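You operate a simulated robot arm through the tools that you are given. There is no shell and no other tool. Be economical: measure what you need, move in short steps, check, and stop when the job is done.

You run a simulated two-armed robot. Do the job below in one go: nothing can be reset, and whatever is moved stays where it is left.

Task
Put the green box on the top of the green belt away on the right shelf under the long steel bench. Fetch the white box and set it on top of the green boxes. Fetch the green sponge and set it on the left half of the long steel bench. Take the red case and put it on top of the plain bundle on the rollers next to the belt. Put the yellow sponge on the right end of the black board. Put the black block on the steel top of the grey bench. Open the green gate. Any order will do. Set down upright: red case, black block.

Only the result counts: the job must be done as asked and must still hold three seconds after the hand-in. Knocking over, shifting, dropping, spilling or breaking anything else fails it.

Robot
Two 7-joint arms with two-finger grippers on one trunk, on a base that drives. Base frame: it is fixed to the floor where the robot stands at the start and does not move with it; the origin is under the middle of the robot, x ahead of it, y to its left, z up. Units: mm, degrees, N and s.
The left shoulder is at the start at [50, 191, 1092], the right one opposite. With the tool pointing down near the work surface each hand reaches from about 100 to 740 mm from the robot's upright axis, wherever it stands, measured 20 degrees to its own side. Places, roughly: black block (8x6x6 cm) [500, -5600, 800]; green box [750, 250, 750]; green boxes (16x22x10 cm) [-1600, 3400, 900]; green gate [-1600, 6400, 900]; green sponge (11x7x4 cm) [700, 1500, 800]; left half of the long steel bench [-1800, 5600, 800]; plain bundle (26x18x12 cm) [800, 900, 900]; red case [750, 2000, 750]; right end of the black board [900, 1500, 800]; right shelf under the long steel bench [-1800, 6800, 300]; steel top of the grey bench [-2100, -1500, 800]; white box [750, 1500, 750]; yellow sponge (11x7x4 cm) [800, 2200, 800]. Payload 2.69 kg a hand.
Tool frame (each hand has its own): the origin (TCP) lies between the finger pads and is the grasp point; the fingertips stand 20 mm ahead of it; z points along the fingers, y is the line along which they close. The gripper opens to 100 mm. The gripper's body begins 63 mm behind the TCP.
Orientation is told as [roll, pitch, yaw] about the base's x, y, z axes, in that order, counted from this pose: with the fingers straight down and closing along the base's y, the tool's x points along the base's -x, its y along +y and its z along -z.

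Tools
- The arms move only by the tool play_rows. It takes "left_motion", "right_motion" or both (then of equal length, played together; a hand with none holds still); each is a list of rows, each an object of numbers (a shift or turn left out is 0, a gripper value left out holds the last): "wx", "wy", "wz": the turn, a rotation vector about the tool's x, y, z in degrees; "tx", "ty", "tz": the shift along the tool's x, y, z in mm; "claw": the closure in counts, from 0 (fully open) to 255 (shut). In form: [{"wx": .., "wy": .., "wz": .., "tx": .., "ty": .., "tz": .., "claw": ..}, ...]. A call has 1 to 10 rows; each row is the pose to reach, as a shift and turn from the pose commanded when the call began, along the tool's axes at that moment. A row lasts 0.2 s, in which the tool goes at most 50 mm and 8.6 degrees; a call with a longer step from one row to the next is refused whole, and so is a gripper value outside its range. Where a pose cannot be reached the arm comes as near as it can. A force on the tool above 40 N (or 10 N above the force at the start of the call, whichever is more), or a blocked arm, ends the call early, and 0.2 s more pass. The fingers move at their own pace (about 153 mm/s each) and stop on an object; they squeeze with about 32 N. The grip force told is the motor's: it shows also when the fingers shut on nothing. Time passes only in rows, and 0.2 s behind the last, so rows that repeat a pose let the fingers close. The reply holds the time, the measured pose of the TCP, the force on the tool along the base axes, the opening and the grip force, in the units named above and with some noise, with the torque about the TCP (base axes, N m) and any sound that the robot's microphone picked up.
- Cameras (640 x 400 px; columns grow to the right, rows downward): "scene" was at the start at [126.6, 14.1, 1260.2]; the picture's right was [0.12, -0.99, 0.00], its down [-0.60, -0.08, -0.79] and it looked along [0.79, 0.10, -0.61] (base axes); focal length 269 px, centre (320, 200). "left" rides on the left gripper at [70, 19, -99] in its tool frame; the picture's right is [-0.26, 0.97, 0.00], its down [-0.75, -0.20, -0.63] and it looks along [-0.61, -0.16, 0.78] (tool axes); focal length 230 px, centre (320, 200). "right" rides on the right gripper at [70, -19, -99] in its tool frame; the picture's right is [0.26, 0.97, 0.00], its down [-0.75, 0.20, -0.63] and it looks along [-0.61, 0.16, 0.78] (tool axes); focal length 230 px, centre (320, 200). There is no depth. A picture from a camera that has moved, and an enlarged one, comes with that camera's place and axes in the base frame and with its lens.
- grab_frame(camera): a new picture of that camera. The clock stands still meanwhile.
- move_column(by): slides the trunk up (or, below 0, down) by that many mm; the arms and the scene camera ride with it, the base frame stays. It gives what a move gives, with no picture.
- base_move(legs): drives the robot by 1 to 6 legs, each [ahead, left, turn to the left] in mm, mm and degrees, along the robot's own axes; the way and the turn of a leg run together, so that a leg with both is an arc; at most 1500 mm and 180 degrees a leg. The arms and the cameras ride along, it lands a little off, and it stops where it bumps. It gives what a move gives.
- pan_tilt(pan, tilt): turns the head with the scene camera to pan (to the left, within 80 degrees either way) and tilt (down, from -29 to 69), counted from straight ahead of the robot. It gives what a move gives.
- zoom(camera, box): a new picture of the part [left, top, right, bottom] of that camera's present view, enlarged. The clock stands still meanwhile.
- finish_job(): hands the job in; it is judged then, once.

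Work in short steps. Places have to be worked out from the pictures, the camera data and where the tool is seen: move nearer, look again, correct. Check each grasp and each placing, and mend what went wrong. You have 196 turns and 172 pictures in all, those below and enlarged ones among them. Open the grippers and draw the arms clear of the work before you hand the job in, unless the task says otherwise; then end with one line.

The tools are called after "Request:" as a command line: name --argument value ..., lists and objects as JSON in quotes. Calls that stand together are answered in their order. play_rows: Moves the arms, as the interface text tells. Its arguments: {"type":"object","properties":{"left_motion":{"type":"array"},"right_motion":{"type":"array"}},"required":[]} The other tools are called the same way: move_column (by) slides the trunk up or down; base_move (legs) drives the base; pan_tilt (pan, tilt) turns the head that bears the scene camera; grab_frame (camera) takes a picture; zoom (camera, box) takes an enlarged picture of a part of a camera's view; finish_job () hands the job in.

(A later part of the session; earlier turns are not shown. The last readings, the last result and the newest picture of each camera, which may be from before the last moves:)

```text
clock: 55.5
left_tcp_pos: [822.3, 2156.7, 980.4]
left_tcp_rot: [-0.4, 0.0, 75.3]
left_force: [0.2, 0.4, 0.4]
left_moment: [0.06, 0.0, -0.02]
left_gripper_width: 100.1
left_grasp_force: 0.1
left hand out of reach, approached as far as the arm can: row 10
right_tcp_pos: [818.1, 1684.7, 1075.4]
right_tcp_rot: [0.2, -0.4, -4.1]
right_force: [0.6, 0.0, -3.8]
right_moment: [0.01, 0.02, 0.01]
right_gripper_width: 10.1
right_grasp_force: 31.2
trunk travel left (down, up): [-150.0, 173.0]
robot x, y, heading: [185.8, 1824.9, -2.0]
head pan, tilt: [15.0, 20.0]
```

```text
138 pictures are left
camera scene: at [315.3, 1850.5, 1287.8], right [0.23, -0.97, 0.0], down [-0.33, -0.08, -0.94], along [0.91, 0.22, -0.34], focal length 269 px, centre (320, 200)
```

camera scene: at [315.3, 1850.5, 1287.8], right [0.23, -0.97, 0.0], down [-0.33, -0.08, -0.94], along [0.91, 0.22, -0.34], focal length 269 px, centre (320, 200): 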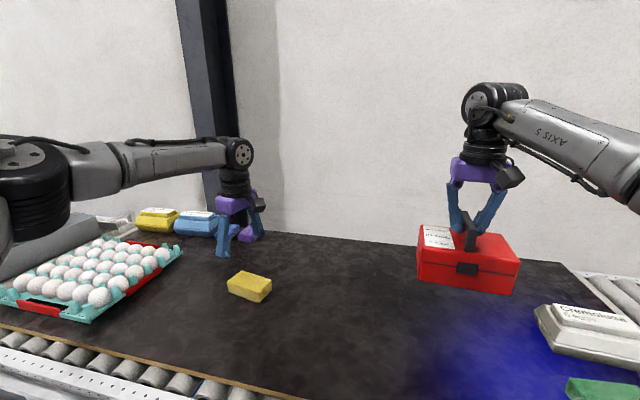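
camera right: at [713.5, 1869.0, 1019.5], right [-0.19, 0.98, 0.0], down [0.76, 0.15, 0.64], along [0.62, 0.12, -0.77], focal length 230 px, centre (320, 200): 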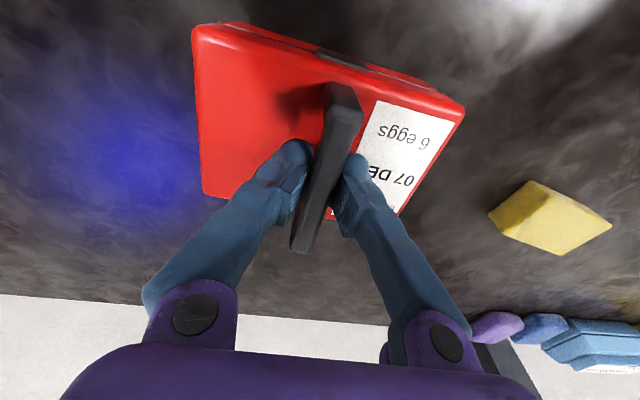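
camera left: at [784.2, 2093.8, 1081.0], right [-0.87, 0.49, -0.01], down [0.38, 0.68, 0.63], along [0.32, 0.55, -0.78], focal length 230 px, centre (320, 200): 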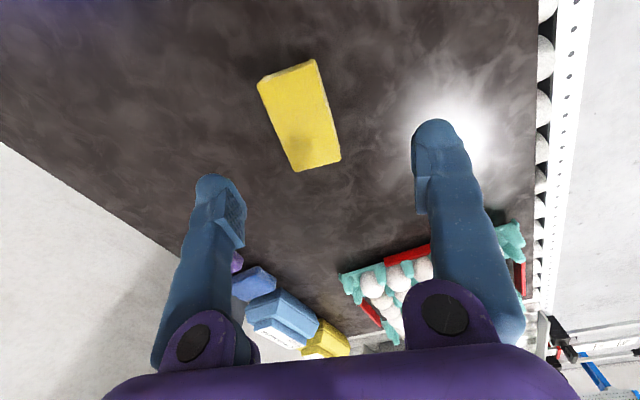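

Sponge centre ≈ (840,2150), yaw matches. Nudge the base 18 mm ahead, 7 right, and recheck.

Request:
base_move --legs '[[18, -6, 0]]'

Request:
play_rows --left_motion '[{"tz": 30}, {"tz": 60}, {"tz": 80}]'

Request:
grab_frame --camera "left"

```text
clock: 56.3
left_tcp_pos: [839.7, 2149.8, 979.3]
left_tcp_rot: [-0.5, 0.0, 75.4]
left_force: [0.3, -0.6, -0.3]
left_moment: [0.02, 0.0, 0.0]
left_gripper_width: 100.1
left_grasp_force: 0.1
right_tcp_pos: [835.5, 1678.2, 1075.1]
right_tcp_rot: [0.2, -0.3, -4.1]
right_force: [0.6, 0.2, -5.9]
right_moment: [-0.01, 0.04, -0.03]
right_gripper_width: 10.2
right_grasp_force: 32.0
trunk travel left (down, up): [-150.0, 173.0]
robot x, y, heading: [198.3, 1821.5, -1.7]
head pan, tilt: [15.0, 20.0]
```

```text
clock: 57.1
left_tcp_pos: [828.7, 2153.0, 901.1]
left_tcp_rot: [-0.5, -0.1, 75.2]
left_force: [-0.4, -0.8, -0.2]
left_moment: [0.01, 0.01, 0.01]
left_gripper_width: 100.1
left_grasp_force: 0.1
left hand out of reach, approached as far as the arm can: row 2, 3
right_tcp_pos: [837.0, 1678.4, 1074.8]
right_tcp_rot: [0.2, -0.2, -4.1]
right_force: [-0.3, -0.4, -3.6]
right_moment: [-0.02, 0.0, 0.0]
right_gripper_width: 10.0
right_grasp_force: 32.1
trunk travel left (down, up): [-150.0, 173.0]
robot x, y, heading: [196.1, 1818.8, -1.7]
head pan, tilt: [15.0, 20.0]
```

```text
137 pictures are left
camera left: at [790.5, 2091.1, 1002.5], right [-0.87, 0.5, -0.01], down [0.38, 0.68, 0.63], along [0.32, 0.54, -0.78], focal length 230 px, centre (320, 200)
```

left: 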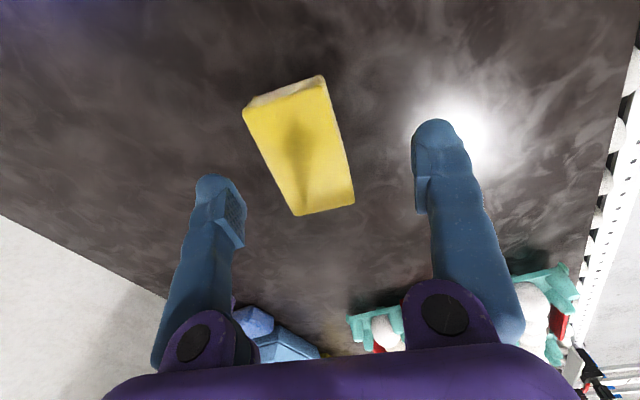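

Lowering costs reach, so nudge 12 mm ahead and use the trunk for the last 58 mm.

Request:
base_move --legs '[[12, -5, 0]]'

Request:
move_column --by -57

Request:
grab_frame --camera "left"

```text
clock: 57.9
left_tcp_pos: [840.8, 2148.7, 901.4]
left_tcp_rot: [-0.5, 0.0, 75.2]
left_force: [0.7, 1.3, 0.8]
left_moment: [0.03, 0.01, 0.0]
left_gripper_width: 100.0
left_grasp_force: 0.1
right_tcp_pos: [848.9, 1671.8, 1076.0]
right_tcp_rot: [0.3, -0.2, -4.1]
right_force: [0.1, -1.1, -4.9]
right_moment: [0.02, 0.08, -0.01]
right_gripper_width: 10.0
right_grasp_force: 32.2
trunk travel left (down, up): [-150.0, 173.0]
robot x, y, heading: [212.3, 1814.6, -1.5]
head pan, tilt: [15.0, 20.0]
```

```text
clock: 58.8
left_tcp_pos: [841.1, 2147.7, 845.7]
left_tcp_rot: [-0.5, 0.0, 75.1]
left_force: [0.2, 0.2, -0.1]
left_moment: [0.01, -0.01, 0.02]
left_gripper_width: 100.0
left_grasp_force: 0.2
right_tcp_pos: [848.4, 1673.2, 1017.7]
right_tcp_rot: [0.1, -0.4, -4.1]
right_force: [0.2, 0.6, -4.0]
right_moment: [-0.01, -0.02, 0.05]
right_gripper_width: 9.8
right_grasp_force: 32.2
trunk travel left (down, up): [-93.0, 230.0]
robot x, y, heading: [213.8, 1813.2, -1.5]
head pan, tilt: [15.0, 20.0]
```

```text
136 pictures are left
camera left: at [802.2, 2085.8, 946.2], right [-0.87, 0.5, -0.01], down [0.38, 0.68, 0.63], along [0.32, 0.54, -0.78], focal length 230 px, centre (320, 200)
```

left: 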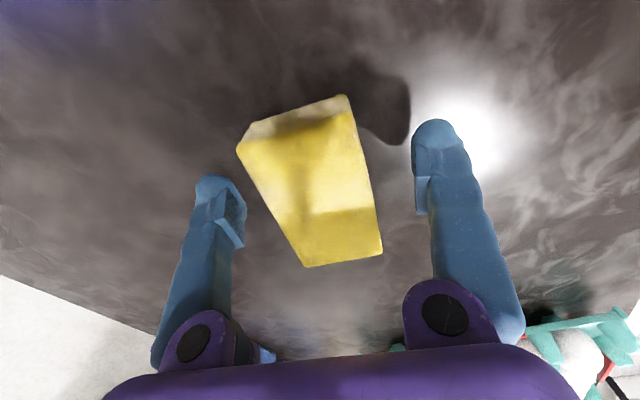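

Sponge is between the fingers. Close and lift by trunk.

Request:
play_rows --left_motion '[{"claw": 255}, {"claw": 255}, {"claw": 255}, {"claw": 255}]'

Request:
move_column --by 57

Request:
grab_frame --camera "left"

```text
clock: 59.8
left_tcp_pos: [840.6, 2149.5, 844.9]
left_tcp_rot: [-0.5, -0.1, 75.2]
left_force: [1.0, 0.3, 1.4]
left_moment: [-0.06, -0.12, 0.02]
left_gripper_width: 60.8
left_grasp_force: 31.8
right_tcp_pos: [847.9, 1674.0, 1018.9]
right_tcp_rot: [0.2, -0.2, -4.2]
right_force: [0.3, 0.8, -3.8]
right_moment: [0.0, 0.01, 0.0]
right_gripper_width: 10.0
right_grasp_force: 31.5
trunk travel left (down, up): [-93.0, 230.0]
robot x, y, heading: [215.5, 1815.1, -1.9]
head pan, tilt: [15.0, 20.0]
```

```text
clock: 60.8
left_tcp_pos: [841.5, 2148.4, 901.5]
left_tcp_rot: [-0.6, 0.0, 75.2]
left_force: [0.4, -0.3, -1.0]
left_moment: [-0.03, 0.0, 0.0]
left_gripper_width: 60.8
left_grasp_force: 32.1
right_tcp_pos: [847.5, 1673.2, 1074.7]
right_tcp_rot: [0.2, -0.3, -4.1]
right_force: [0.1, -0.2, -5.2]
right_moment: [0.0, 0.01, 0.02]
right_gripper_width: 10.2
right_grasp_force: 32.4
trunk travel left (down, up): [-150.0, 173.0]
robot x, y, heading: [214.8, 1816.3, -1.6]
head pan, tilt: [15.0, 20.0]
```

```text
135 pictures are left
camera left: at [802.7, 2085.9, 1002.5], right [-0.87, 0.5, -0.01], down [0.38, 0.68, 0.63], along [0.32, 0.54, -0.78], focal length 230 px, centre (320, 200)
```

left: 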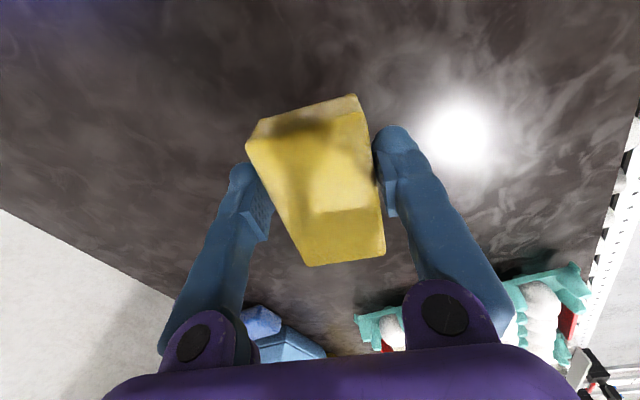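

Held. Drive right ~590 mm so the sponge is over the right end of the board; then look.

Request:
base_move --legs '[[0, -590, 0]]'

Request:
pan_tilt --pan -5 --tilt 35

Request:
grab_frame --camera "scene"

Request:
grab_frame --camera "right"

Request:
grab_frame --camera "left"

```text
clock: 66.4
left_tcp_pos: [822.9, 1572.4, 902.0]
left_tcp_rot: [-0.4, 0.0, 75.4]
left_force: [-0.1, -0.7, 0.1]
left_moment: [-0.01, 0.0, -0.02]
left_gripper_width: 60.6
left_grasp_force: 31.8
right_tcp_pos: [832.6, 1096.4, 1073.9]
right_tcp_rot: [0.1, -0.4, -3.9]
right_force: [-1.4, -0.3, -4.1]
right_moment: [0.0, 0.02, 0.02]
right_gripper_width: 10.1
right_grasp_force: 32.3
trunk travel left (down, up): [-150.0, 173.0]
robot x, y, heading: [195.1, 1237.5, -1.2]
head pan, tilt: [15.0, 20.0]
```

```text
clock: 67.2
left_tcp_pos: [822.4, 1572.8, 902.3]
left_tcp_rot: [-0.4, 0.1, 75.5]
left_force: [1.1, 0.7, 0.2]
left_moment: [-0.02, 0.01, 0.02]
left_gripper_width: 60.6
left_grasp_force: 31.9
right_tcp_pos: [832.3, 1096.9, 1074.4]
right_tcp_rot: [0.1, -0.3, -3.9]
right_force: [0.1, 0.0, -3.4]
right_moment: [0.01, 0.0, 0.04]
right_gripper_width: 10.3
right_grasp_force: 31.7
trunk travel left (down, up): [-150.0, 173.0]
robot x, y, heading: [199.0, 1232.0, -1.5]
head pan, tilt: [-5.0, 35.0]
```

```text
134 pictures are left
camera scene: at [326.0, 1228.5, 1264.0], right [-0.11, -0.99, 0.0], down [-0.57, 0.06, -0.82], along [0.81, -0.09, -0.57], focal length 269 px, centre (320, 200)
```

scene: 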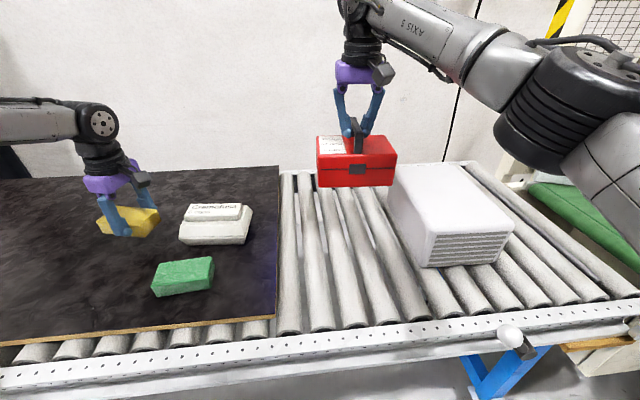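

```text
133 pictures are left
camera right: at [761.3, 1082.4, 1173.9], right [-0.19, 0.98, 0.0], down [0.76, 0.15, 0.63], along [0.62, 0.12, -0.77], focal length 230 px, centre (320, 200)
```

right: 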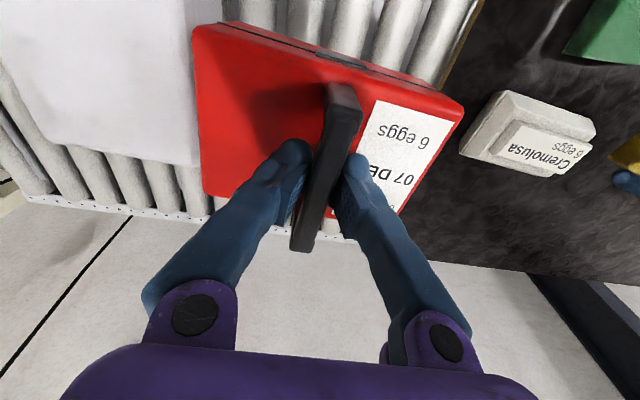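

```text
132 pictures are left
camera left: at [785.3, 1509.3, 1002.8], right [-0.87, 0.49, -0.01], down [0.38, 0.68, 0.63], along [0.32, 0.55, -0.78], focal length 230 px, centre (320, 200)
```

left: 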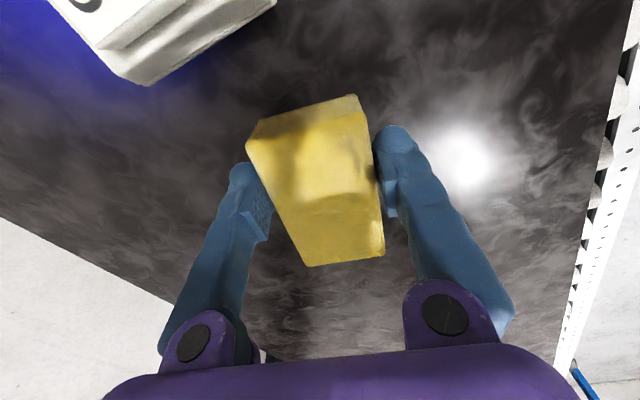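

White box spans y≈1345–1490; sponge at (822,1572) hovers over free board in the right end. Lower the trunk 56 mm, release, raise.

Request:
move_column --by -56

Request:
play_rows --left_motion '[{"claw": 0}, {"claw": 0}, {"claw": 0}]'

Request:
move_column --by 120

Request:
grab_frame --camera "left"

Request:
grab_frame --camera "scene"

```text
clock: 68.2
left_tcp_pos: [823.7, 1572.2, 846.5]
left_tcp_rot: [-0.4, 0.1, 75.4]
left_force: [0.0, -0.1, -0.2]
left_moment: [-0.01, 0.0, -0.03]
left_gripper_width: 60.7
left_grasp_force: 32.3
right_tcp_pos: [833.3, 1096.1, 1019.3]
right_tcp_rot: [0.2, -0.3, -3.9]
right_force: [-0.5, 0.1, -4.9]
right_moment: [-0.02, 0.0, 0.03]
right_gripper_width: 10.4
right_grasp_force: 32.2
trunk travel left (down, up): [-94.0, 229.0]
robot x, y, heading: [199.0, 1236.3, -1.5]
head pan, tilt: [-5.0, 35.0]
```

```text
clock: 69.0
left_tcp_pos: [823.1, 1571.4, 846.7]
left_tcp_rot: [-0.5, 0.0, 75.4]
left_force: [0.4, 0.6, 0.5]
left_moment: [0.02, -0.02, 0.02]
left_gripper_width: 99.8
left_grasp_force: 0.1
right_tcp_pos: [832.5, 1095.9, 1018.8]
right_tcp_rot: [0.1, -0.4, -3.9]
right_force: [-0.3, 0.8, -5.0]
right_moment: [-0.02, 0.03, 0.0]
right_gripper_width: 10.4
right_grasp_force: 31.6
trunk travel left (down, up): [-94.0, 229.0]
robot x, y, heading: [196.1, 1235.5, -1.4]
head pan, tilt: [-5.0, 35.0]
```

```text
clock: 70.5
left_tcp_pos: [823.2, 1571.7, 965.5]
left_tcp_rot: [-0.4, 0.0, 75.4]
left_force: [0.3, 0.3, -1.3]
left_moment: [0.03, -0.02, 0.0]
left_gripper_width: 99.8
left_grasp_force: 0.1
right_tcp_pos: [832.8, 1097.1, 1137.9]
right_tcp_rot: [0.2, -0.3, -3.9]
right_force: [1.0, -0.1, -5.1]
right_moment: [0.04, 0.02, 0.02]
right_gripper_width: 10.2
right_grasp_force: 32.2
trunk travel left (down, up): [-214.0, 109.0]
robot x, y, heading: [197.4, 1234.5, -1.6]
head pan, tilt: [-5.0, 35.0]
```

```text
131 pictures are left
camera left: at [785.5, 1509.3, 1066.6], right [-0.87, 0.49, -0.01], down [0.38, 0.68, 0.63], along [0.32, 0.55, -0.78], focal length 230 px, centre (320, 200)
```

left: 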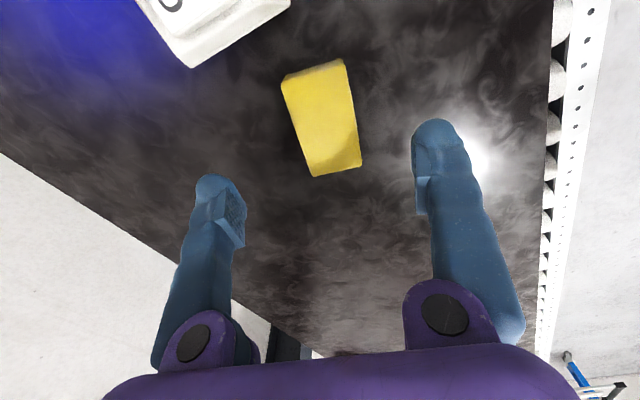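

```text
130 pictures are left
camera scene: at [326.2, 1228.4, 1327.8], right [-0.11, -0.99, 0.0], down [-0.57, 0.06, -0.82], along [0.81, -0.09, -0.57], focal length 269 px, centre (320, 200)
```

scene: 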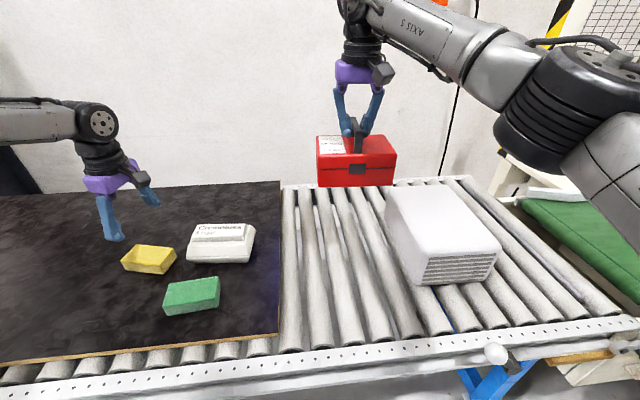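

Yellow sponge placed. Bundle top ≈ centre (812,886), z≈920. Drive the case over it (−20 ahead, −211 left).

Request:
base_move --legs '[[-17, -211, 0]]'

Request:
grab_frame --camera "scene"

Request:
grab_frame --camera "right"

```text
clock: 72.9
left_tcp_pos: [799.9, 1363.8, 966.2]
left_tcp_rot: [-0.5, 0.0, 75.5]
left_force: [0.0, 0.4, -0.5]
left_moment: [0.01, 0.01, 0.0]
left_gripper_width: 99.9
left_grasp_force: 0.1
right_tcp_pos: [810.2, 889.2, 1138.5]
right_tcp_rot: [0.3, -0.4, -3.8]
right_force: [-0.2, 0.3, -5.0]
right_moment: [0.03, -0.02, 0.01]
right_gripper_width: 10.5
right_grasp_force: 32.0
trunk travel left (down, up): [-214.0, 109.0]
robot x, y, heading: [175.6, 1030.0, -1.4]
head pan, tilt: [-5.0, 35.0]
```

```text
129 pictures are left
camera scene: at [303.7, 1020.0, 1327.9], right [-0.11, -0.99, 0.0], down [-0.57, 0.06, -0.82], along [0.81, -0.09, -0.57], focal length 269 px, centre (320, 200)
```

scene: 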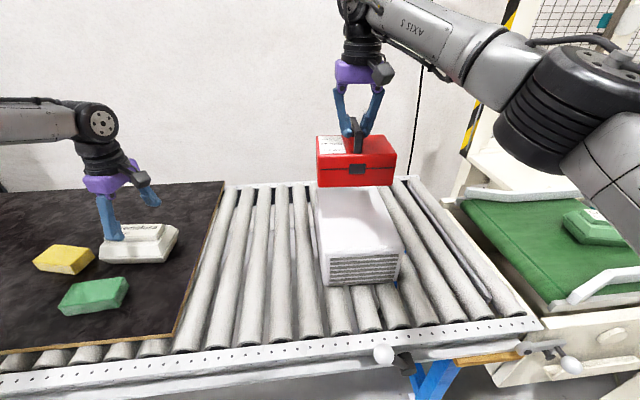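

```text
128 pictures are left
camera right: at [739.2, 874.8, 1237.9], right [-0.19, 0.98, 0.0], down [0.76, 0.15, 0.63], along [0.62, 0.12, -0.77], focal length 230 px, centre (320, 200)
```

right: 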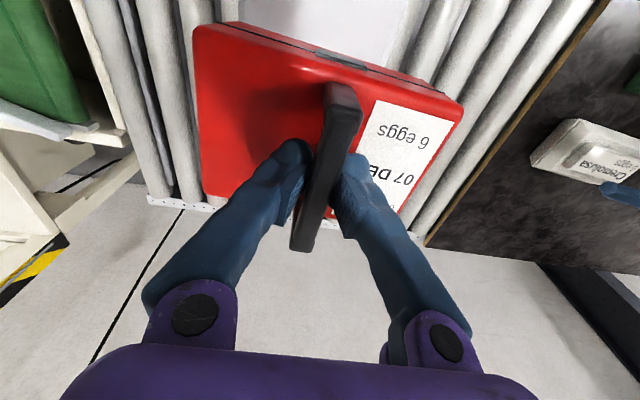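

Case is over the bundle's centre. Lower with the right arm.

Request:
play_rows --right_motion '[{"tz": 35}, {"tz": 70}, {"tz": 95}, {"tz": 102}, {"tz": 108}, {"tz": 112}, {"tz": 115}, {"tz": 115}]'

Request:
zoom --camera "scene" --box '[260, 120, 460, 300]'

```text
clock: 74.7
left_tcp_pos: [798.6, 1364.3, 966.7]
left_tcp_rot: [-0.5, 0.0, 75.5]
left_force: [0.0, -0.6, -0.4]
left_moment: [0.04, -0.02, 0.03]
left_gripper_width: 100.2
left_grasp_force: 0.1
right_tcp_pos: [808.6, 890.8, 1023.0]
right_tcp_rot: [0.0, -0.3, -3.7]
right_force: [-3.3, -0.9, 9.1]
right_moment: [-0.03, -0.24, -0.03]
right_gripper_width: 6.0
right_grasp_force: 32.3
trunk travel left (down, up): [-214.0, 109.0]
robot x, y, heading: [175.3, 1025.2, -1.5]
head pan, tilt: [-5.0, 35.0]
```

```text
2.22 times, centred on (360, 210) of scene
camera zoom: at [301.9, 1020.8, 1328.1], right [-0.11, -0.99, 0.0], down [-0.57, 0.06, -0.82], along [0.81, -0.09, -0.57], focal length 597 px, centre (231, 178)
```

zoom: 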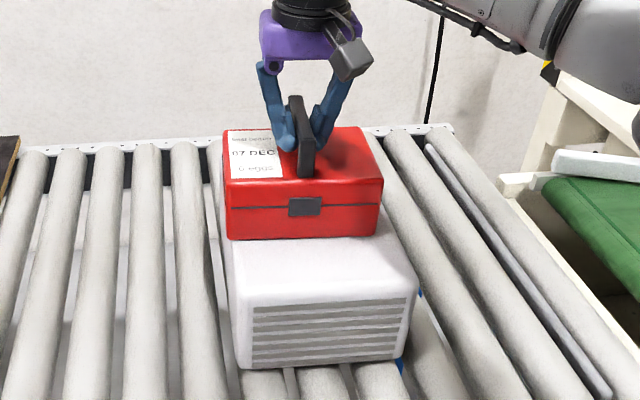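

In contact, resting on the bundle. Release and retract upward.

Request:
play_rows --right_motion '[{"tz": -2, "claw": 0}, {"tz": -2, "claw": 0}, {"tz": -2, "claw": 0}, {"tz": -2, "claw": 0}, {"tz": -40, "claw": 0}, {"tz": -90, "claw": 0}, {"tz": -120, "claw": 0}]'

Request:
grab_frame --camera "scene"

Request:
grab_frame --camera "left"

```text
clock: 76.3
left_tcp_pos: [799.7, 1364.5, 966.6]
left_tcp_rot: [-0.6, 0.0, 75.5]
left_force: [-0.2, -0.3, 0.4]
left_moment: [0.02, 0.02, -0.03]
left_gripper_width: 100.1
left_grasp_force: 0.1
right_tcp_pos: [809.6, 889.3, 1147.6]
right_tcp_rot: [0.1, -0.5, -3.7]
right_force: [0.7, -1.0, 0.6]
right_moment: [-0.01, 0.01, 0.0]
right_gripper_width: 100.3
right_grasp_force: 0.0
trunk travel left (down, up): [-214.0, 109.0]
robot x, y, heading: [177.0, 1028.4, -1.3]
head pan, tilt: [-5.0, 35.0]
```

```text
126 pictures are left
camera scene: at [303.0, 1020.7, 1328.0], right [-0.11, -0.99, 0.0], down [-0.57, 0.06, -0.82], along [0.81, -0.09, -0.57], focal length 269 px, centre (320, 200)
```

scene: 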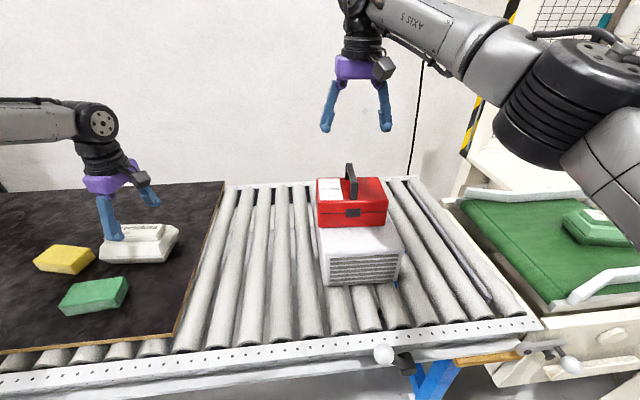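

```text
125 pictures are left
camera left: at [762.1, 1302.2, 1067.1], right [-0.87, 0.49, -0.01], down [0.38, 0.68, 0.63], along [0.32, 0.55, -0.78], focal length 230 px, centre (320, 200)
```

left: 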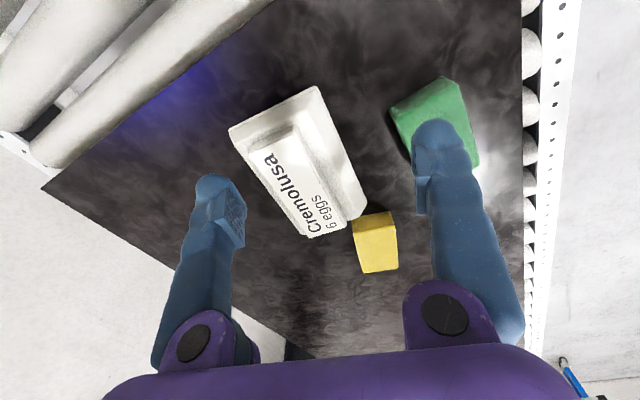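

Red case stands on the bundle. Next the white box with the left hand; zoom for its geometry.

Request:
zoom --camera "left" --box '[200, 60, 440, 285]'

Request:
zoom --camera "scene" --box '[20, 200, 220, 325]'

```text
1.78 times, centred on (320, 172) of left
camera zoom: at [762.1, 1302.2, 1067.1], right [-0.87, 0.49, -0.01], down [0.38, 0.68, 0.63], along [0.32, 0.55, -0.78], focal length 409 px, centre (320, 249)
```

zoom: 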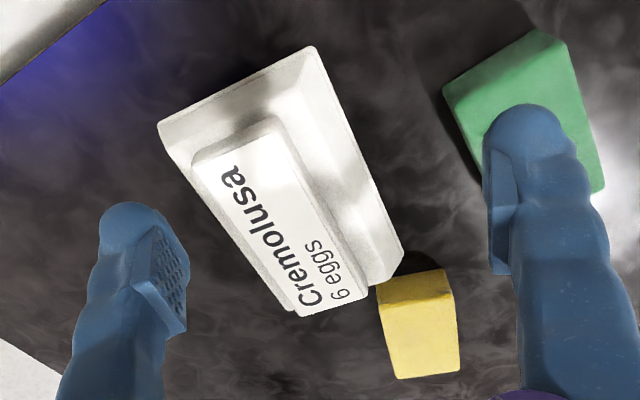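

```text
3.20 times, centred on (120, 262) of scene
camera zoom: at [303.0, 1020.7, 1328.0], right [-0.11, -0.99, 0.0], down [-0.57, 0.06, -0.82], along [0.81, -0.09, -0.57], focal length 860 px, centre (960, 0)
```

zoom: 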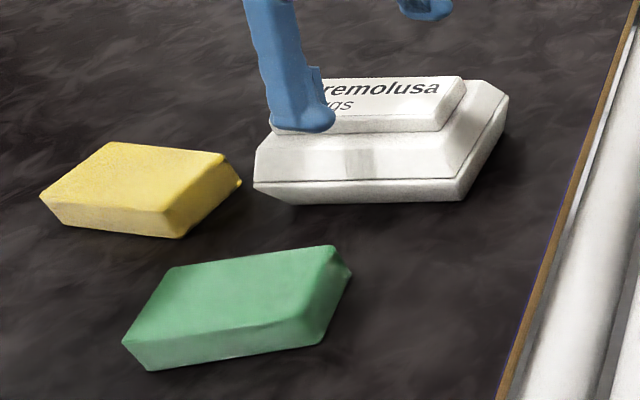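

White carton: centre ≈ (840,1413), long axis ~y (−5°), rim ~92 wide, upper lid block ~50 wide, z 877–891. I'll grip the lid block across x at yaw 85°. Draw the right hand back and turn the left, then move base.

Request:
play_rows --right_motion '[{"tx": 30}, {"tx": 70}, {"tx": 110}, {"tx": 150}, {"tx": 190}]' --left_motion '[{"wz": -5}, {"wz": -9.5}, {"wz": -9.5}, {"wz": -9.5}, {"wz": -9.5}]'

Request:
base_move --legs '[[40, 50, 0]]'

Request:
grab_frame --camera "left"

```text
clock: 77.5
left_tcp_pos: [800.0, 1365.1, 966.3]
left_tcp_rot: [-0.6, 0.2, 85.0]
left_force: [0.4, 0.0, 0.6]
left_moment: [0.0, -0.01, 0.01]
left_gripper_width: 100.2
left_grasp_force: 0.1
right_tcp_pos: [619.5, 899.7, 1144.6]
right_tcp_rot: [0.2, -0.4, -3.7]
right_force: [0.2, 0.3, 0.8]
right_moment: [0.0, 0.02, 0.03]
right_gripper_width: 100.0
right_grasp_force: 0.1
trunk travel left (down, up): [-214.0, 109.0]
robot x, y, heading: [178.1, 1026.8, -1.2]
head pan, tilt: [-5.0, 35.0]
```

```text
clock: 78.7
left_tcp_pos: [840.6, 1412.4, 964.9]
left_tcp_rot: [-0.4, 0.1, 85.0]
left_force: [0.7, 0.7, -0.3]
left_moment: [-0.01, 0.06, 0.02]
left_gripper_width: 100.0
left_grasp_force: 0.1
right_tcp_pos: [660.1, 948.1, 1145.0]
right_tcp_rot: [0.2, -0.3, -3.9]
right_force: [0.2, 0.8, -0.6]
right_moment: [-0.01, 0.01, 0.03]
right_gripper_width: 99.9
right_grasp_force: 0.0
trunk travel left (down, up): [-214.0, 109.0]
robot x, y, heading: [215.7, 1074.7, -1.4]
head pan, tilt: [-5.0, 35.0]
```

```text
122 pictures are left
camera left: at [814.1, 1345.4, 1066.7], right [-0.94, 0.34, -0.01], down [0.26, 0.73, 0.63], along [0.22, 0.59, -0.78], focal length 230 px, centre (320, 200)
```

left: 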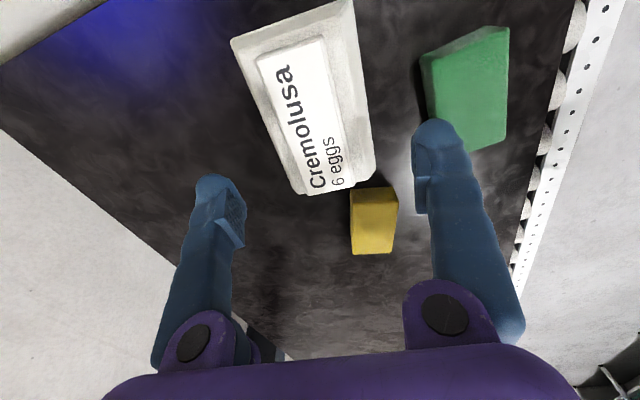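

Well centred (block centre ≈ (845,1412), TCP 841). Lower trunk 78 and close.

Request:
move_column --by -77

Request:
grab_frame --camera "left"

Request:
play_rows --left_motion '[{"claw": 255}, {"claw": 255}, {"claw": 255}, {"claw": 255}]'

Request:
grab_frame --camera "left"

```text
clock: 79.8
left_tcp_pos: [839.6, 1412.5, 890.0]
left_tcp_rot: [-0.6, 0.0, 85.0]
left_force: [-0.9, -0.6, -0.2]
left_moment: [0.0, 0.0, 0.03]
left_gripper_width: 99.9
left_grasp_force: 0.0
right_tcp_pos: [660.8, 949.1, 1067.3]
right_tcp_rot: [0.3, -0.4, -3.8]
right_force: [-0.1, -0.4, 0.1]
right_moment: [0.0, 0.0, -0.01]
right_gripper_width: 100.0
right_grasp_force: 0.0
trunk travel left (down, up): [-137.0, 186.0]
robot x, y, heading: [215.5, 1075.5, -1.1]
head pan, tilt: [-5.0, 35.0]
```

```text
121 pictures are left
camera left: at [813.6, 1345.1, 990.2], right [-0.94, 0.34, -0.01], down [0.26, 0.73, 0.63], along [0.22, 0.59, -0.78], focal length 230 px, centre (320, 200)
```

left: 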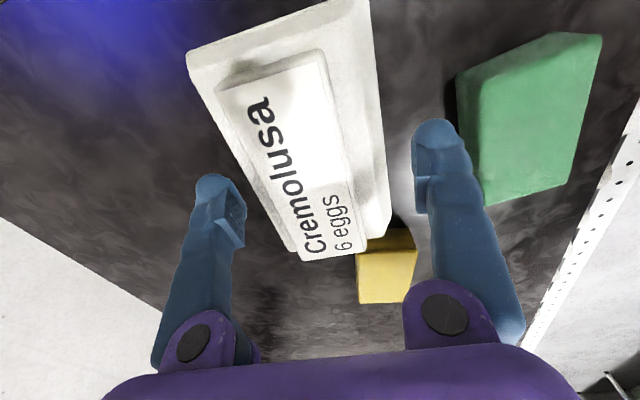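

```text
clock: 80.8
left_tcp_pos: [841.3, 1411.6, 890.5]
left_tcp_rot: [-0.8, 0.1, 85.0]
left_force: [3.0, 1.0, 14.2]
left_moment: [-0.12, 0.47, 0.08]
left_gripper_width: 48.4
left_grasp_force: 31.8
right_tcp_pos: [660.3, 946.9, 1069.2]
right_tcp_rot: [0.1, -0.3, -3.9]
right_force: [-0.4, 0.5, -0.7]
right_moment: [-0.01, -0.01, 0.0]
right_gripper_width: 100.1
right_grasp_force: 0.1
trunk travel left (down, up): [-137.0, 186.0]
robot x, y, heading: [216.7, 1076.5, -1.3]
head pan, tilt: [-5.0, 35.0]
```

```text
120 pictures are left
camera left: at [813.5, 1344.7, 991.8], right [-0.94, 0.34, -0.01], down [0.26, 0.73, 0.63], along [0.23, 0.59, -0.78], focal length 230 px, centre (320, 200)
```

left: 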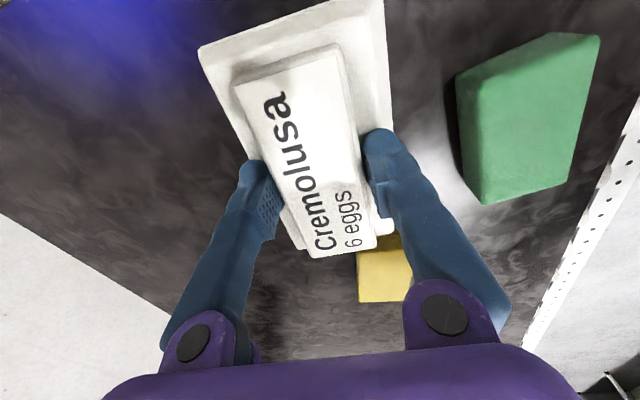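

Gripped centrally. Raise trunk 100 and check it's held.

Request:
move_column --by 100

Request:
grab_frame --camera "left"

Request:
grab_frame --camera "scene"

```text
clock: 82.1
left_tcp_pos: [841.1, 1413.5, 989.2]
left_tcp_rot: [-0.6, 0.1, 84.9]
left_force: [0.6, 0.9, -3.1]
left_moment: [0.0, 0.01, 0.04]
left_gripper_width: 48.5
left_grasp_force: 32.2
right_tcp_pos: [661.7, 948.8, 1167.9]
right_tcp_rot: [0.2, -0.3, -3.8]
right_force: [-0.3, -0.5, -0.3]
right_moment: [-0.01, 0.02, 0.0]
right_gripper_width: 100.0
right_grasp_force: 0.1
trunk travel left (down, up): [-237.0, 86.0]
robot x, y, heading: [214.3, 1072.7, -1.6]
head pan, tilt: [-5.0, 35.0]
```

```text
119 pictures are left
camera left: at [814.3, 1345.4, 1089.3], right [-0.94, 0.34, -0.01], down [0.26, 0.73, 0.63], along [0.22, 0.59, -0.78], focal length 230 px, centre (320, 200)
```

left: 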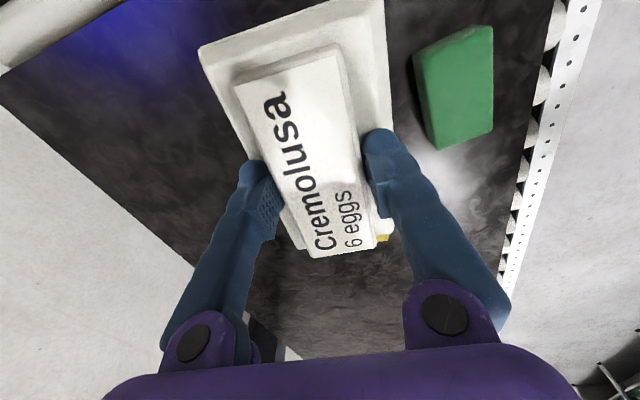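

```text
118 pictures are left
camera scene: at [344.3, 1069.3, 1350.8], right [-0.11, -0.99, 0.0], down [-0.57, 0.06, -0.82], along [0.81, -0.09, -0.57], focal length 269 px, centre (320, 200)
```

scene: 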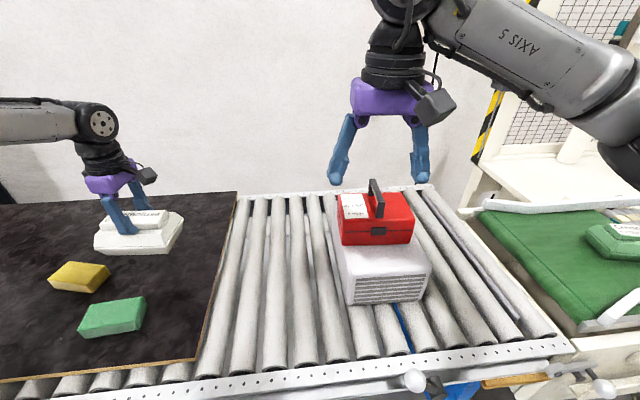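

White box is held. The right hand will take the green sponge (≈(711,1447), long axis ~y). Turn the right hand to yaw −87° and shift it outward, then drive left 620.

Request:
play_rows --right_motion '[{"wz": 8.3, "tx": -6, "ty": -12}, {"wz": 16.6, "tx": -12, "ty": -24}, {"wz": 24.9, "tx": -18, "ty": -36}, {"wz": 33.2, "tx": -24, "ty": -48}, {"wz": 41.5, "tx": -30, "ty": -60}, {"wz": 49.8, "tx": -36, "ty": -72}, {"wz": 58.1, "tx": -42, "ty": -84}, {"wz": 66.4, "tx": -48, "ty": -96}, {"wz": 74.7, "tx": -55, "ty": -108}, {"wz": 83, "tx": -62, "ty": -120}]'

Request:
base_move --legs '[[0, 620, 0]]'

Request:
grab_frame --camera "right"

Request:
grab_frame --camera "scene"

```text
clock: 84.3
left_tcp_pos: [841.7, 1411.7, 989.0]
left_tcp_rot: [-0.5, 0.2, 85.0]
left_force: [-0.1, -0.2, -4.0]
left_moment: [-0.01, -0.03, 0.02]
left_gripper_width: 48.8
left_grasp_force: 32.1
right_tcp_pos: [715.3, 823.3, 1167.9]
right_tcp_rot: [0.2, 0.1, -87.0]
right_force: [0.7, -0.1, -0.5]
right_moment: [0.02, -0.03, 0.01]
right_gripper_width: 99.9
right_grasp_force: 0.1
trunk travel left (down, up): [-237.0, 86.0]
robot x, y, heading: [214.1, 1076.1, -1.2]
head pan, tilt: [-5.0, 35.0]
```

```text
clock: 90.2
left_tcp_pos: [855.1, 2029.5, 988.1]
left_tcp_rot: [-0.4, 0.1, 85.1]
left_force: [0.2, 1.2, -3.6]
left_moment: [-0.02, -0.01, -0.01]
left_gripper_width: 48.6
left_grasp_force: 31.8
right_tcp_pos: [731.0, 1441.2, 1167.8]
right_tcp_rot: [0.3, 0.2, -86.7]
right_force: [0.0, 0.8, -0.3]
right_moment: [-0.03, 0.0, 0.01]
right_gripper_width: 99.9
right_grasp_force: 0.1
trunk travel left (down, up): [-237.0, 86.0]
robot x, y, heading: [228.0, 1689.5, -1.4]
head pan, tilt: [-5.0, 35.0]
```

```text
117 pictures are left
camera right: at [707.9, 1508.5, 1266.9], right [0.95, 0.31, 0.01], down [0.24, -0.74, 0.63], along [0.2, -0.6, -0.78], focal length 230 px, centre (320, 200)
```

right: 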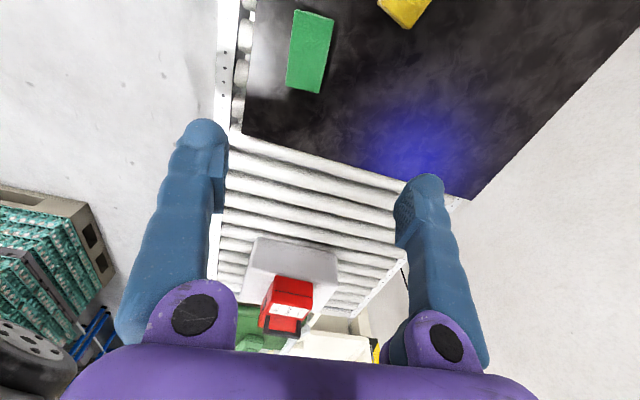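

```text
116 pictures are left
camera scene: at [358.8, 1684.3, 1350.9], right [-0.11, -0.99, 0.0], down [-0.57, 0.06, -0.82], along [0.81, -0.09, -0.57], focal length 269 px, centre (320, 200)
```

scene: 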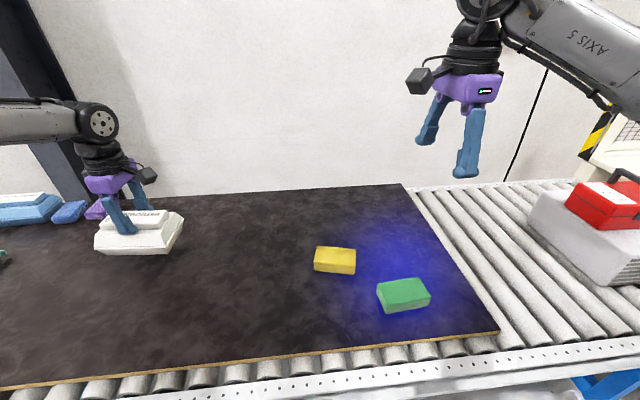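

Sponge ≈ (711,1457), long axis about +8°. Shift, turn to −82°, descend 220.

Request:
play_rows --right_motion '[{"tx": 10, "ty": -10, "tz": 30, "wz": -5}, {"tx": 17, "ty": -19, "tz": 75, "wz": -5}, {"tx": 17, "ty": -19, "tz": 120, "wz": -5}, {"tx": 17, "ty": -19, "tz": 165, "wz": -5}, {"tx": 17, "ty": -19, "tz": 210, "wz": -5}, {"tx": 17, "ty": -19, "tz": 220, "wz": -5}]'

Request:
grab_frame --camera "right"

```text
clock: 91.6
left_tcp_pos: [854.9, 2028.1, 987.7]
left_tcp_rot: [-0.5, 0.2, 85.2]
left_force: [-0.3, -0.8, -4.2]
left_moment: [-0.03, -0.03, 0.02]
left_gripper_width: 48.6
left_grasp_force: 31.9
right_tcp_pos: [712.1, 1456.2, 947.7]
right_tcp_rot: [0.4, 0.1, -81.7]
right_force: [-0.4, 0.1, -0.2]
right_moment: [0.01, -0.02, -0.03]
right_gripper_width: 99.9
right_grasp_force: 0.1
trunk travel left (down, up): [-237.0, 86.0]
robot x, y, heading: [226.6, 1690.7, -1.1]
head pan, tilt: [-5.0, 35.0]
```

```text
115 pictures are left
camera right: at [682.9, 1522.5, 1046.9], right [0.92, 0.4, 0.01], down [0.3, -0.72, 0.63], along [0.25, -0.58, -0.78], focal length 230 px, centre (320, 200)
```

right: 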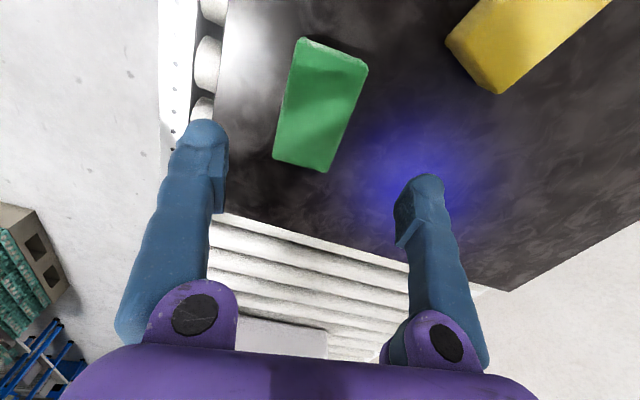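

Refine: centre (705,1460), yaw −86. Descend to z≈844 and close.

Request:
play_rows --right_motion '[{"tx": 5, "ty": -6, "tz": 40, "wz": 4}, {"tx": 5, "ty": -6, "tz": 80, "wz": 4}, {"tx": 5, "ty": -6, "tz": 103, "wz": 4}, {"tx": 5, "ty": -6, "tz": 103, "wz": 4, "claw": 255}, {"tx": 5, "ty": -6, "tz": 103, "wz": 4, "claw": 255}, {"tx": 5, "ty": -6, "tz": 103, "wz": 4, "claw": 255}, {"tx": 5, "ty": -6, "tz": 103, "wz": 4, "claw": 255}, {"tx": 5, "ty": -6, "tz": 70, "wz": 4, "claw": 255}, {"tx": 5, "ty": -6, "tz": 20, "wz": 4, "claw": 255}, {"tx": 5, "ty": -6, "tz": -20, "wz": 4, "claw": 255}]'

Request:
grab_frame --camera "right"

```text
clock: 93.8
left_tcp_pos: [855.0, 2028.7, 988.4]
left_tcp_rot: [-0.5, 0.1, 85.1]
left_force: [0.0, 0.3, -4.2]
left_moment: [-0.02, 0.02, 0.01]
left_gripper_width: 48.7
left_grasp_force: 32.0
right_tcp_pos: [704.7, 1459.3, 965.6]
right_tcp_rot: [0.3, 0.3, -85.7]
right_force: [-0.5, 0.9, -0.3]
right_moment: [0.0, -0.02, -0.03]
right_gripper_width: 60.6
right_grasp_force: 32.0
trunk travel left (down, up): [-237.0, 86.0]
robot x, y, heading: [228.1, 1689.2, -1.1]
head pan, tilt: [-5.0, 35.0]
```

```text
114 pictures are left
camera right: at [680.2, 1527.9, 1066.1], right [0.94, 0.33, 0.01], down [0.25, -0.73, 0.63], along [0.21, -0.59, -0.78], focal length 230 px, centre (320, 200)
```

right: 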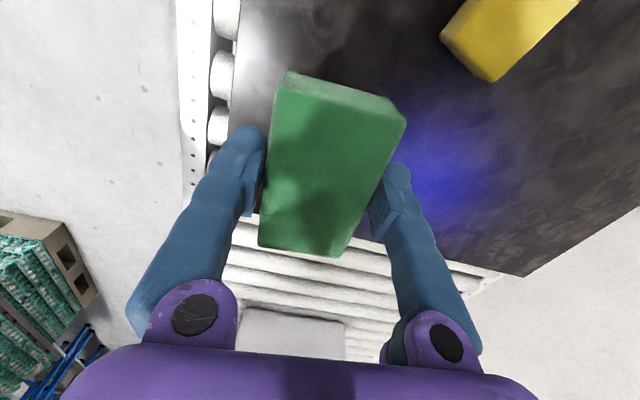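

Sponge held. Pull the left hand in and raise the right, then back away from the conveyor and turn to face −x... first back off and look left.

Request:
play_rows --left_motion '[{"tx": 10, "ty": 30}, {"tx": 20, "ty": 60}, {"tx": 32, "ty": 90}, {"tx": 43, "ty": 120}, {"tx": 53, "ty": 146}]' --right_motion '[{"tz": -25}, {"tz": -50}, {"tz": -75}, {"tz": -100}, {"tz": -100}]'

Request:
base_move --legs '[[-600, 0, 0], [0, 0, 90]]'

Request:
pan_tilt --pan 25 --tilt 15

Request:
grab_frame --camera "scene"

```text
clock: 95.0
left_tcp_pos: [703.2, 1987.4, 987.0]
left_tcp_rot: [-0.6, 0.1, 85.2]
left_force: [0.3, -0.3, -3.8]
left_moment: [0.0, -0.03, 0.01]
left_gripper_width: 48.4
left_grasp_force: 32.0
right_tcp_pos: [702.1, 1459.0, 1068.4]
right_tcp_rot: [0.4, 0.1, -85.7]
right_force: [0.0, 0.4, -0.9]
right_moment: [0.01, -0.02, -0.01]
right_gripper_width: 60.6
right_grasp_force: 31.8
trunk travel left (down, up): [-237.0, 86.0]
robot x, y, heading: [230.5, 1693.0, -1.3]
head pan, tilt: [-5.0, 35.0]
```

```text
clock: 102.1
left_tcp_pos: [-649.5, 2183.2, 987.2]
left_tcp_rot: [-0.5, 0.1, 174.0]
left_force: [-0.1, -0.8, -4.4]
left_moment: [0.0, -0.05, 0.0]
left_gripper_width: 48.6
left_grasp_force: 32.0
right_tcp_pos: [-121.7, 2172.4, 1067.0]
right_tcp_rot: [0.4, 0.0, 3.2]
right_force: [0.1, 0.1, -1.2]
right_moment: [0.04, 0.01, -0.03]
right_gripper_width: 60.4
right_grasp_force: 31.8
trunk travel left (down, up): [-237.0, 86.0]
robot x, y, heading: [-358.7, 1702.2, 87.6]
head pan, tilt: [-5.0, 35.0]
```

```text
clock: 103.1
left_tcp_pos: [-648.2, 2182.5, 987.5]
left_tcp_rot: [-0.5, 0.2, 174.0]
left_force: [0.3, -0.1, -4.3]
left_moment: [0.0, 0.0, 0.01]
left_gripper_width: 48.7
left_grasp_force: 31.8
right_tcp_pos: [-122.1, 2172.3, 1066.8]
right_tcp_rot: [0.4, 0.1, 3.3]
right_force: [-0.1, 0.2, -1.3]
right_moment: [0.01, 0.0, 0.0]
right_gripper_width: 60.7
right_grasp_force: 31.7
trunk travel left (down, up): [-237.0, 86.0]
robot x, y, heading: [-361.5, 1701.1, 87.5]
head pan, tilt: [25.0, 15.0]
```

```text
113 pictures are left
camera scene: at [-395.3, 1833.8, 1382.9], right [0.92, 0.38, 0.0], down [0.1, -0.24, -0.97], along [-0.37, 0.89, -0.26], focal length 269 px, centre (320, 200)
```

scene: 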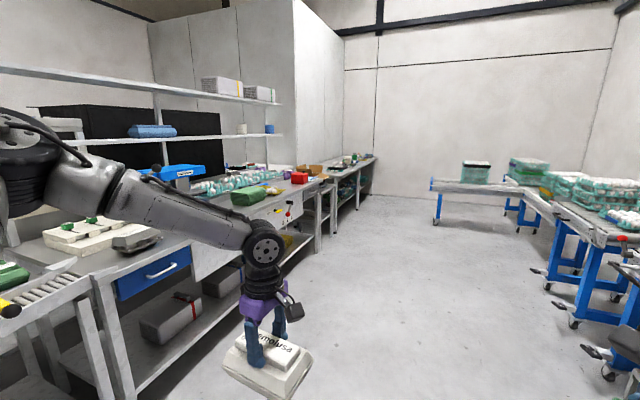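

The green cartons appear around (250,193). Zoom on benches.

Request:
zoom --camera "scene" --box '[180, 130, 400, 267]'

Request:
zoom --camera "scene" --box '[220, 160, 340, 235]'

```text
2.91 times, centred on (290, 198) of scene
camera zoom: at [-395.3, 1833.8, 1382.9], right [0.92, 0.38, 0.0], down [0.1, -0.24, -0.97], along [-0.37, 0.89, -0.26], focal length 782 px, centre (407, 204)
```

zoom: 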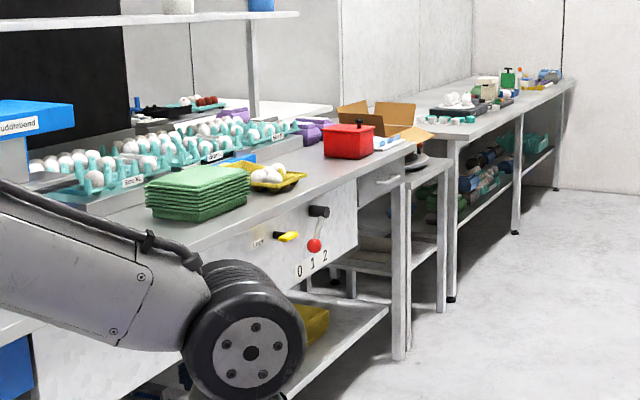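

```text
5.33 times, centred on (280, 198) of scene
camera zoom: at [-395.3, 1833.8, 1382.9], right [0.92, 0.38, 0.0], down [0.1, -0.24, -0.97], along [-0.37, 0.89, -0.26], focal length 1433 px, centre (533, 213)
```

zoom: 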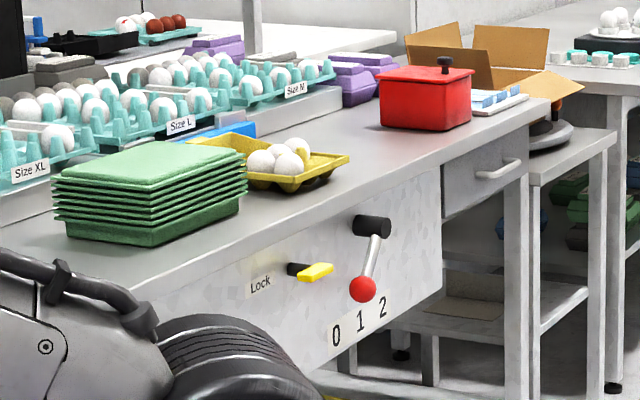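

Green stack sits on the bench near its front. Drive ahead to y≈3650 and turn to face the bench.

Request:
base_move --legs '[[1500, 0, 0], [450, 0, 0], [0, 0, 92]]'

Request:
pan_tilt --pan 10 --tilt 25

Request:
grab_frame --camera "scene"

```text
clock: 116.9
left_tcp_pos: [-751.3, 3378.8, 986.6]
left_tcp_rot: [-0.5, 0.1, -92.9]
left_force: [0.2, 0.5, -3.7]
left_moment: [0.06, -0.02, 0.02]
left_gripper_width: 48.6
left_grasp_force: 31.3
right_tcp_pos: [-768.6, 3907.3, 1068.4]
right_tcp_rot: [0.3, 0.1, 96.3]
right_force: [-0.3, 0.1, -0.6]
right_moment: [-0.02, 0.0, 0.0]
right_gripper_width: 60.3
right_grasp_force: 31.8
trunk travel left (down, up): [-237.0, 86.0]
robot x, y, heading: [-282.8, 3693.3, -179.3]
head pan, tilt: [25.0, 15.0]
```

```text
clock: 117.7
left_tcp_pos: [-751.1, 3379.2, 986.9]
left_tcp_rot: [-0.5, 0.1, -93.0]
left_force: [-0.3, -0.8, -4.7]
left_moment: [0.02, 0.01, 0.02]
left_gripper_width: 48.5
left_grasp_force: 32.7
right_tcp_pos: [-768.4, 3907.0, 1067.6]
right_tcp_rot: [0.4, 0.1, 96.3]
right_force: [-0.7, 0.4, -0.4]
right_moment: [0.04, 0.03, 0.0]
right_gripper_width: 60.5
right_grasp_force: 32.0
trunk travel left (down, up): [-237.0, 86.0]
robot x, y, heading: [-288.8, 3693.0, -179.1]
head pan, tilt: [10.0, 25.0]
```

```text
110 pictures are left
camera scene: at [-417.8, 3677.4, 1366.7], right [-0.19, 0.98, 0.0], down [0.42, 0.08, -0.91], along [-0.89, -0.17, -0.42], focal length 269 px, centre (320, 200)
```

scene: 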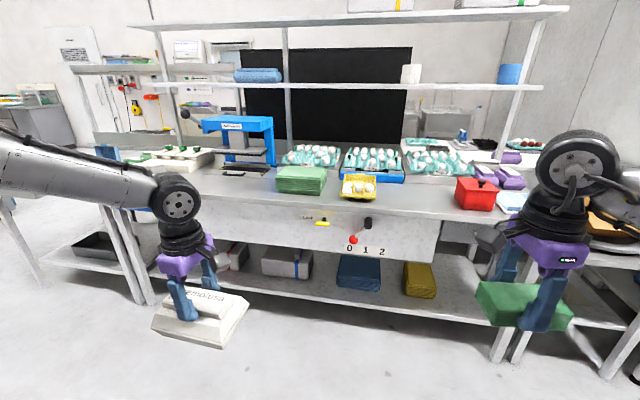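

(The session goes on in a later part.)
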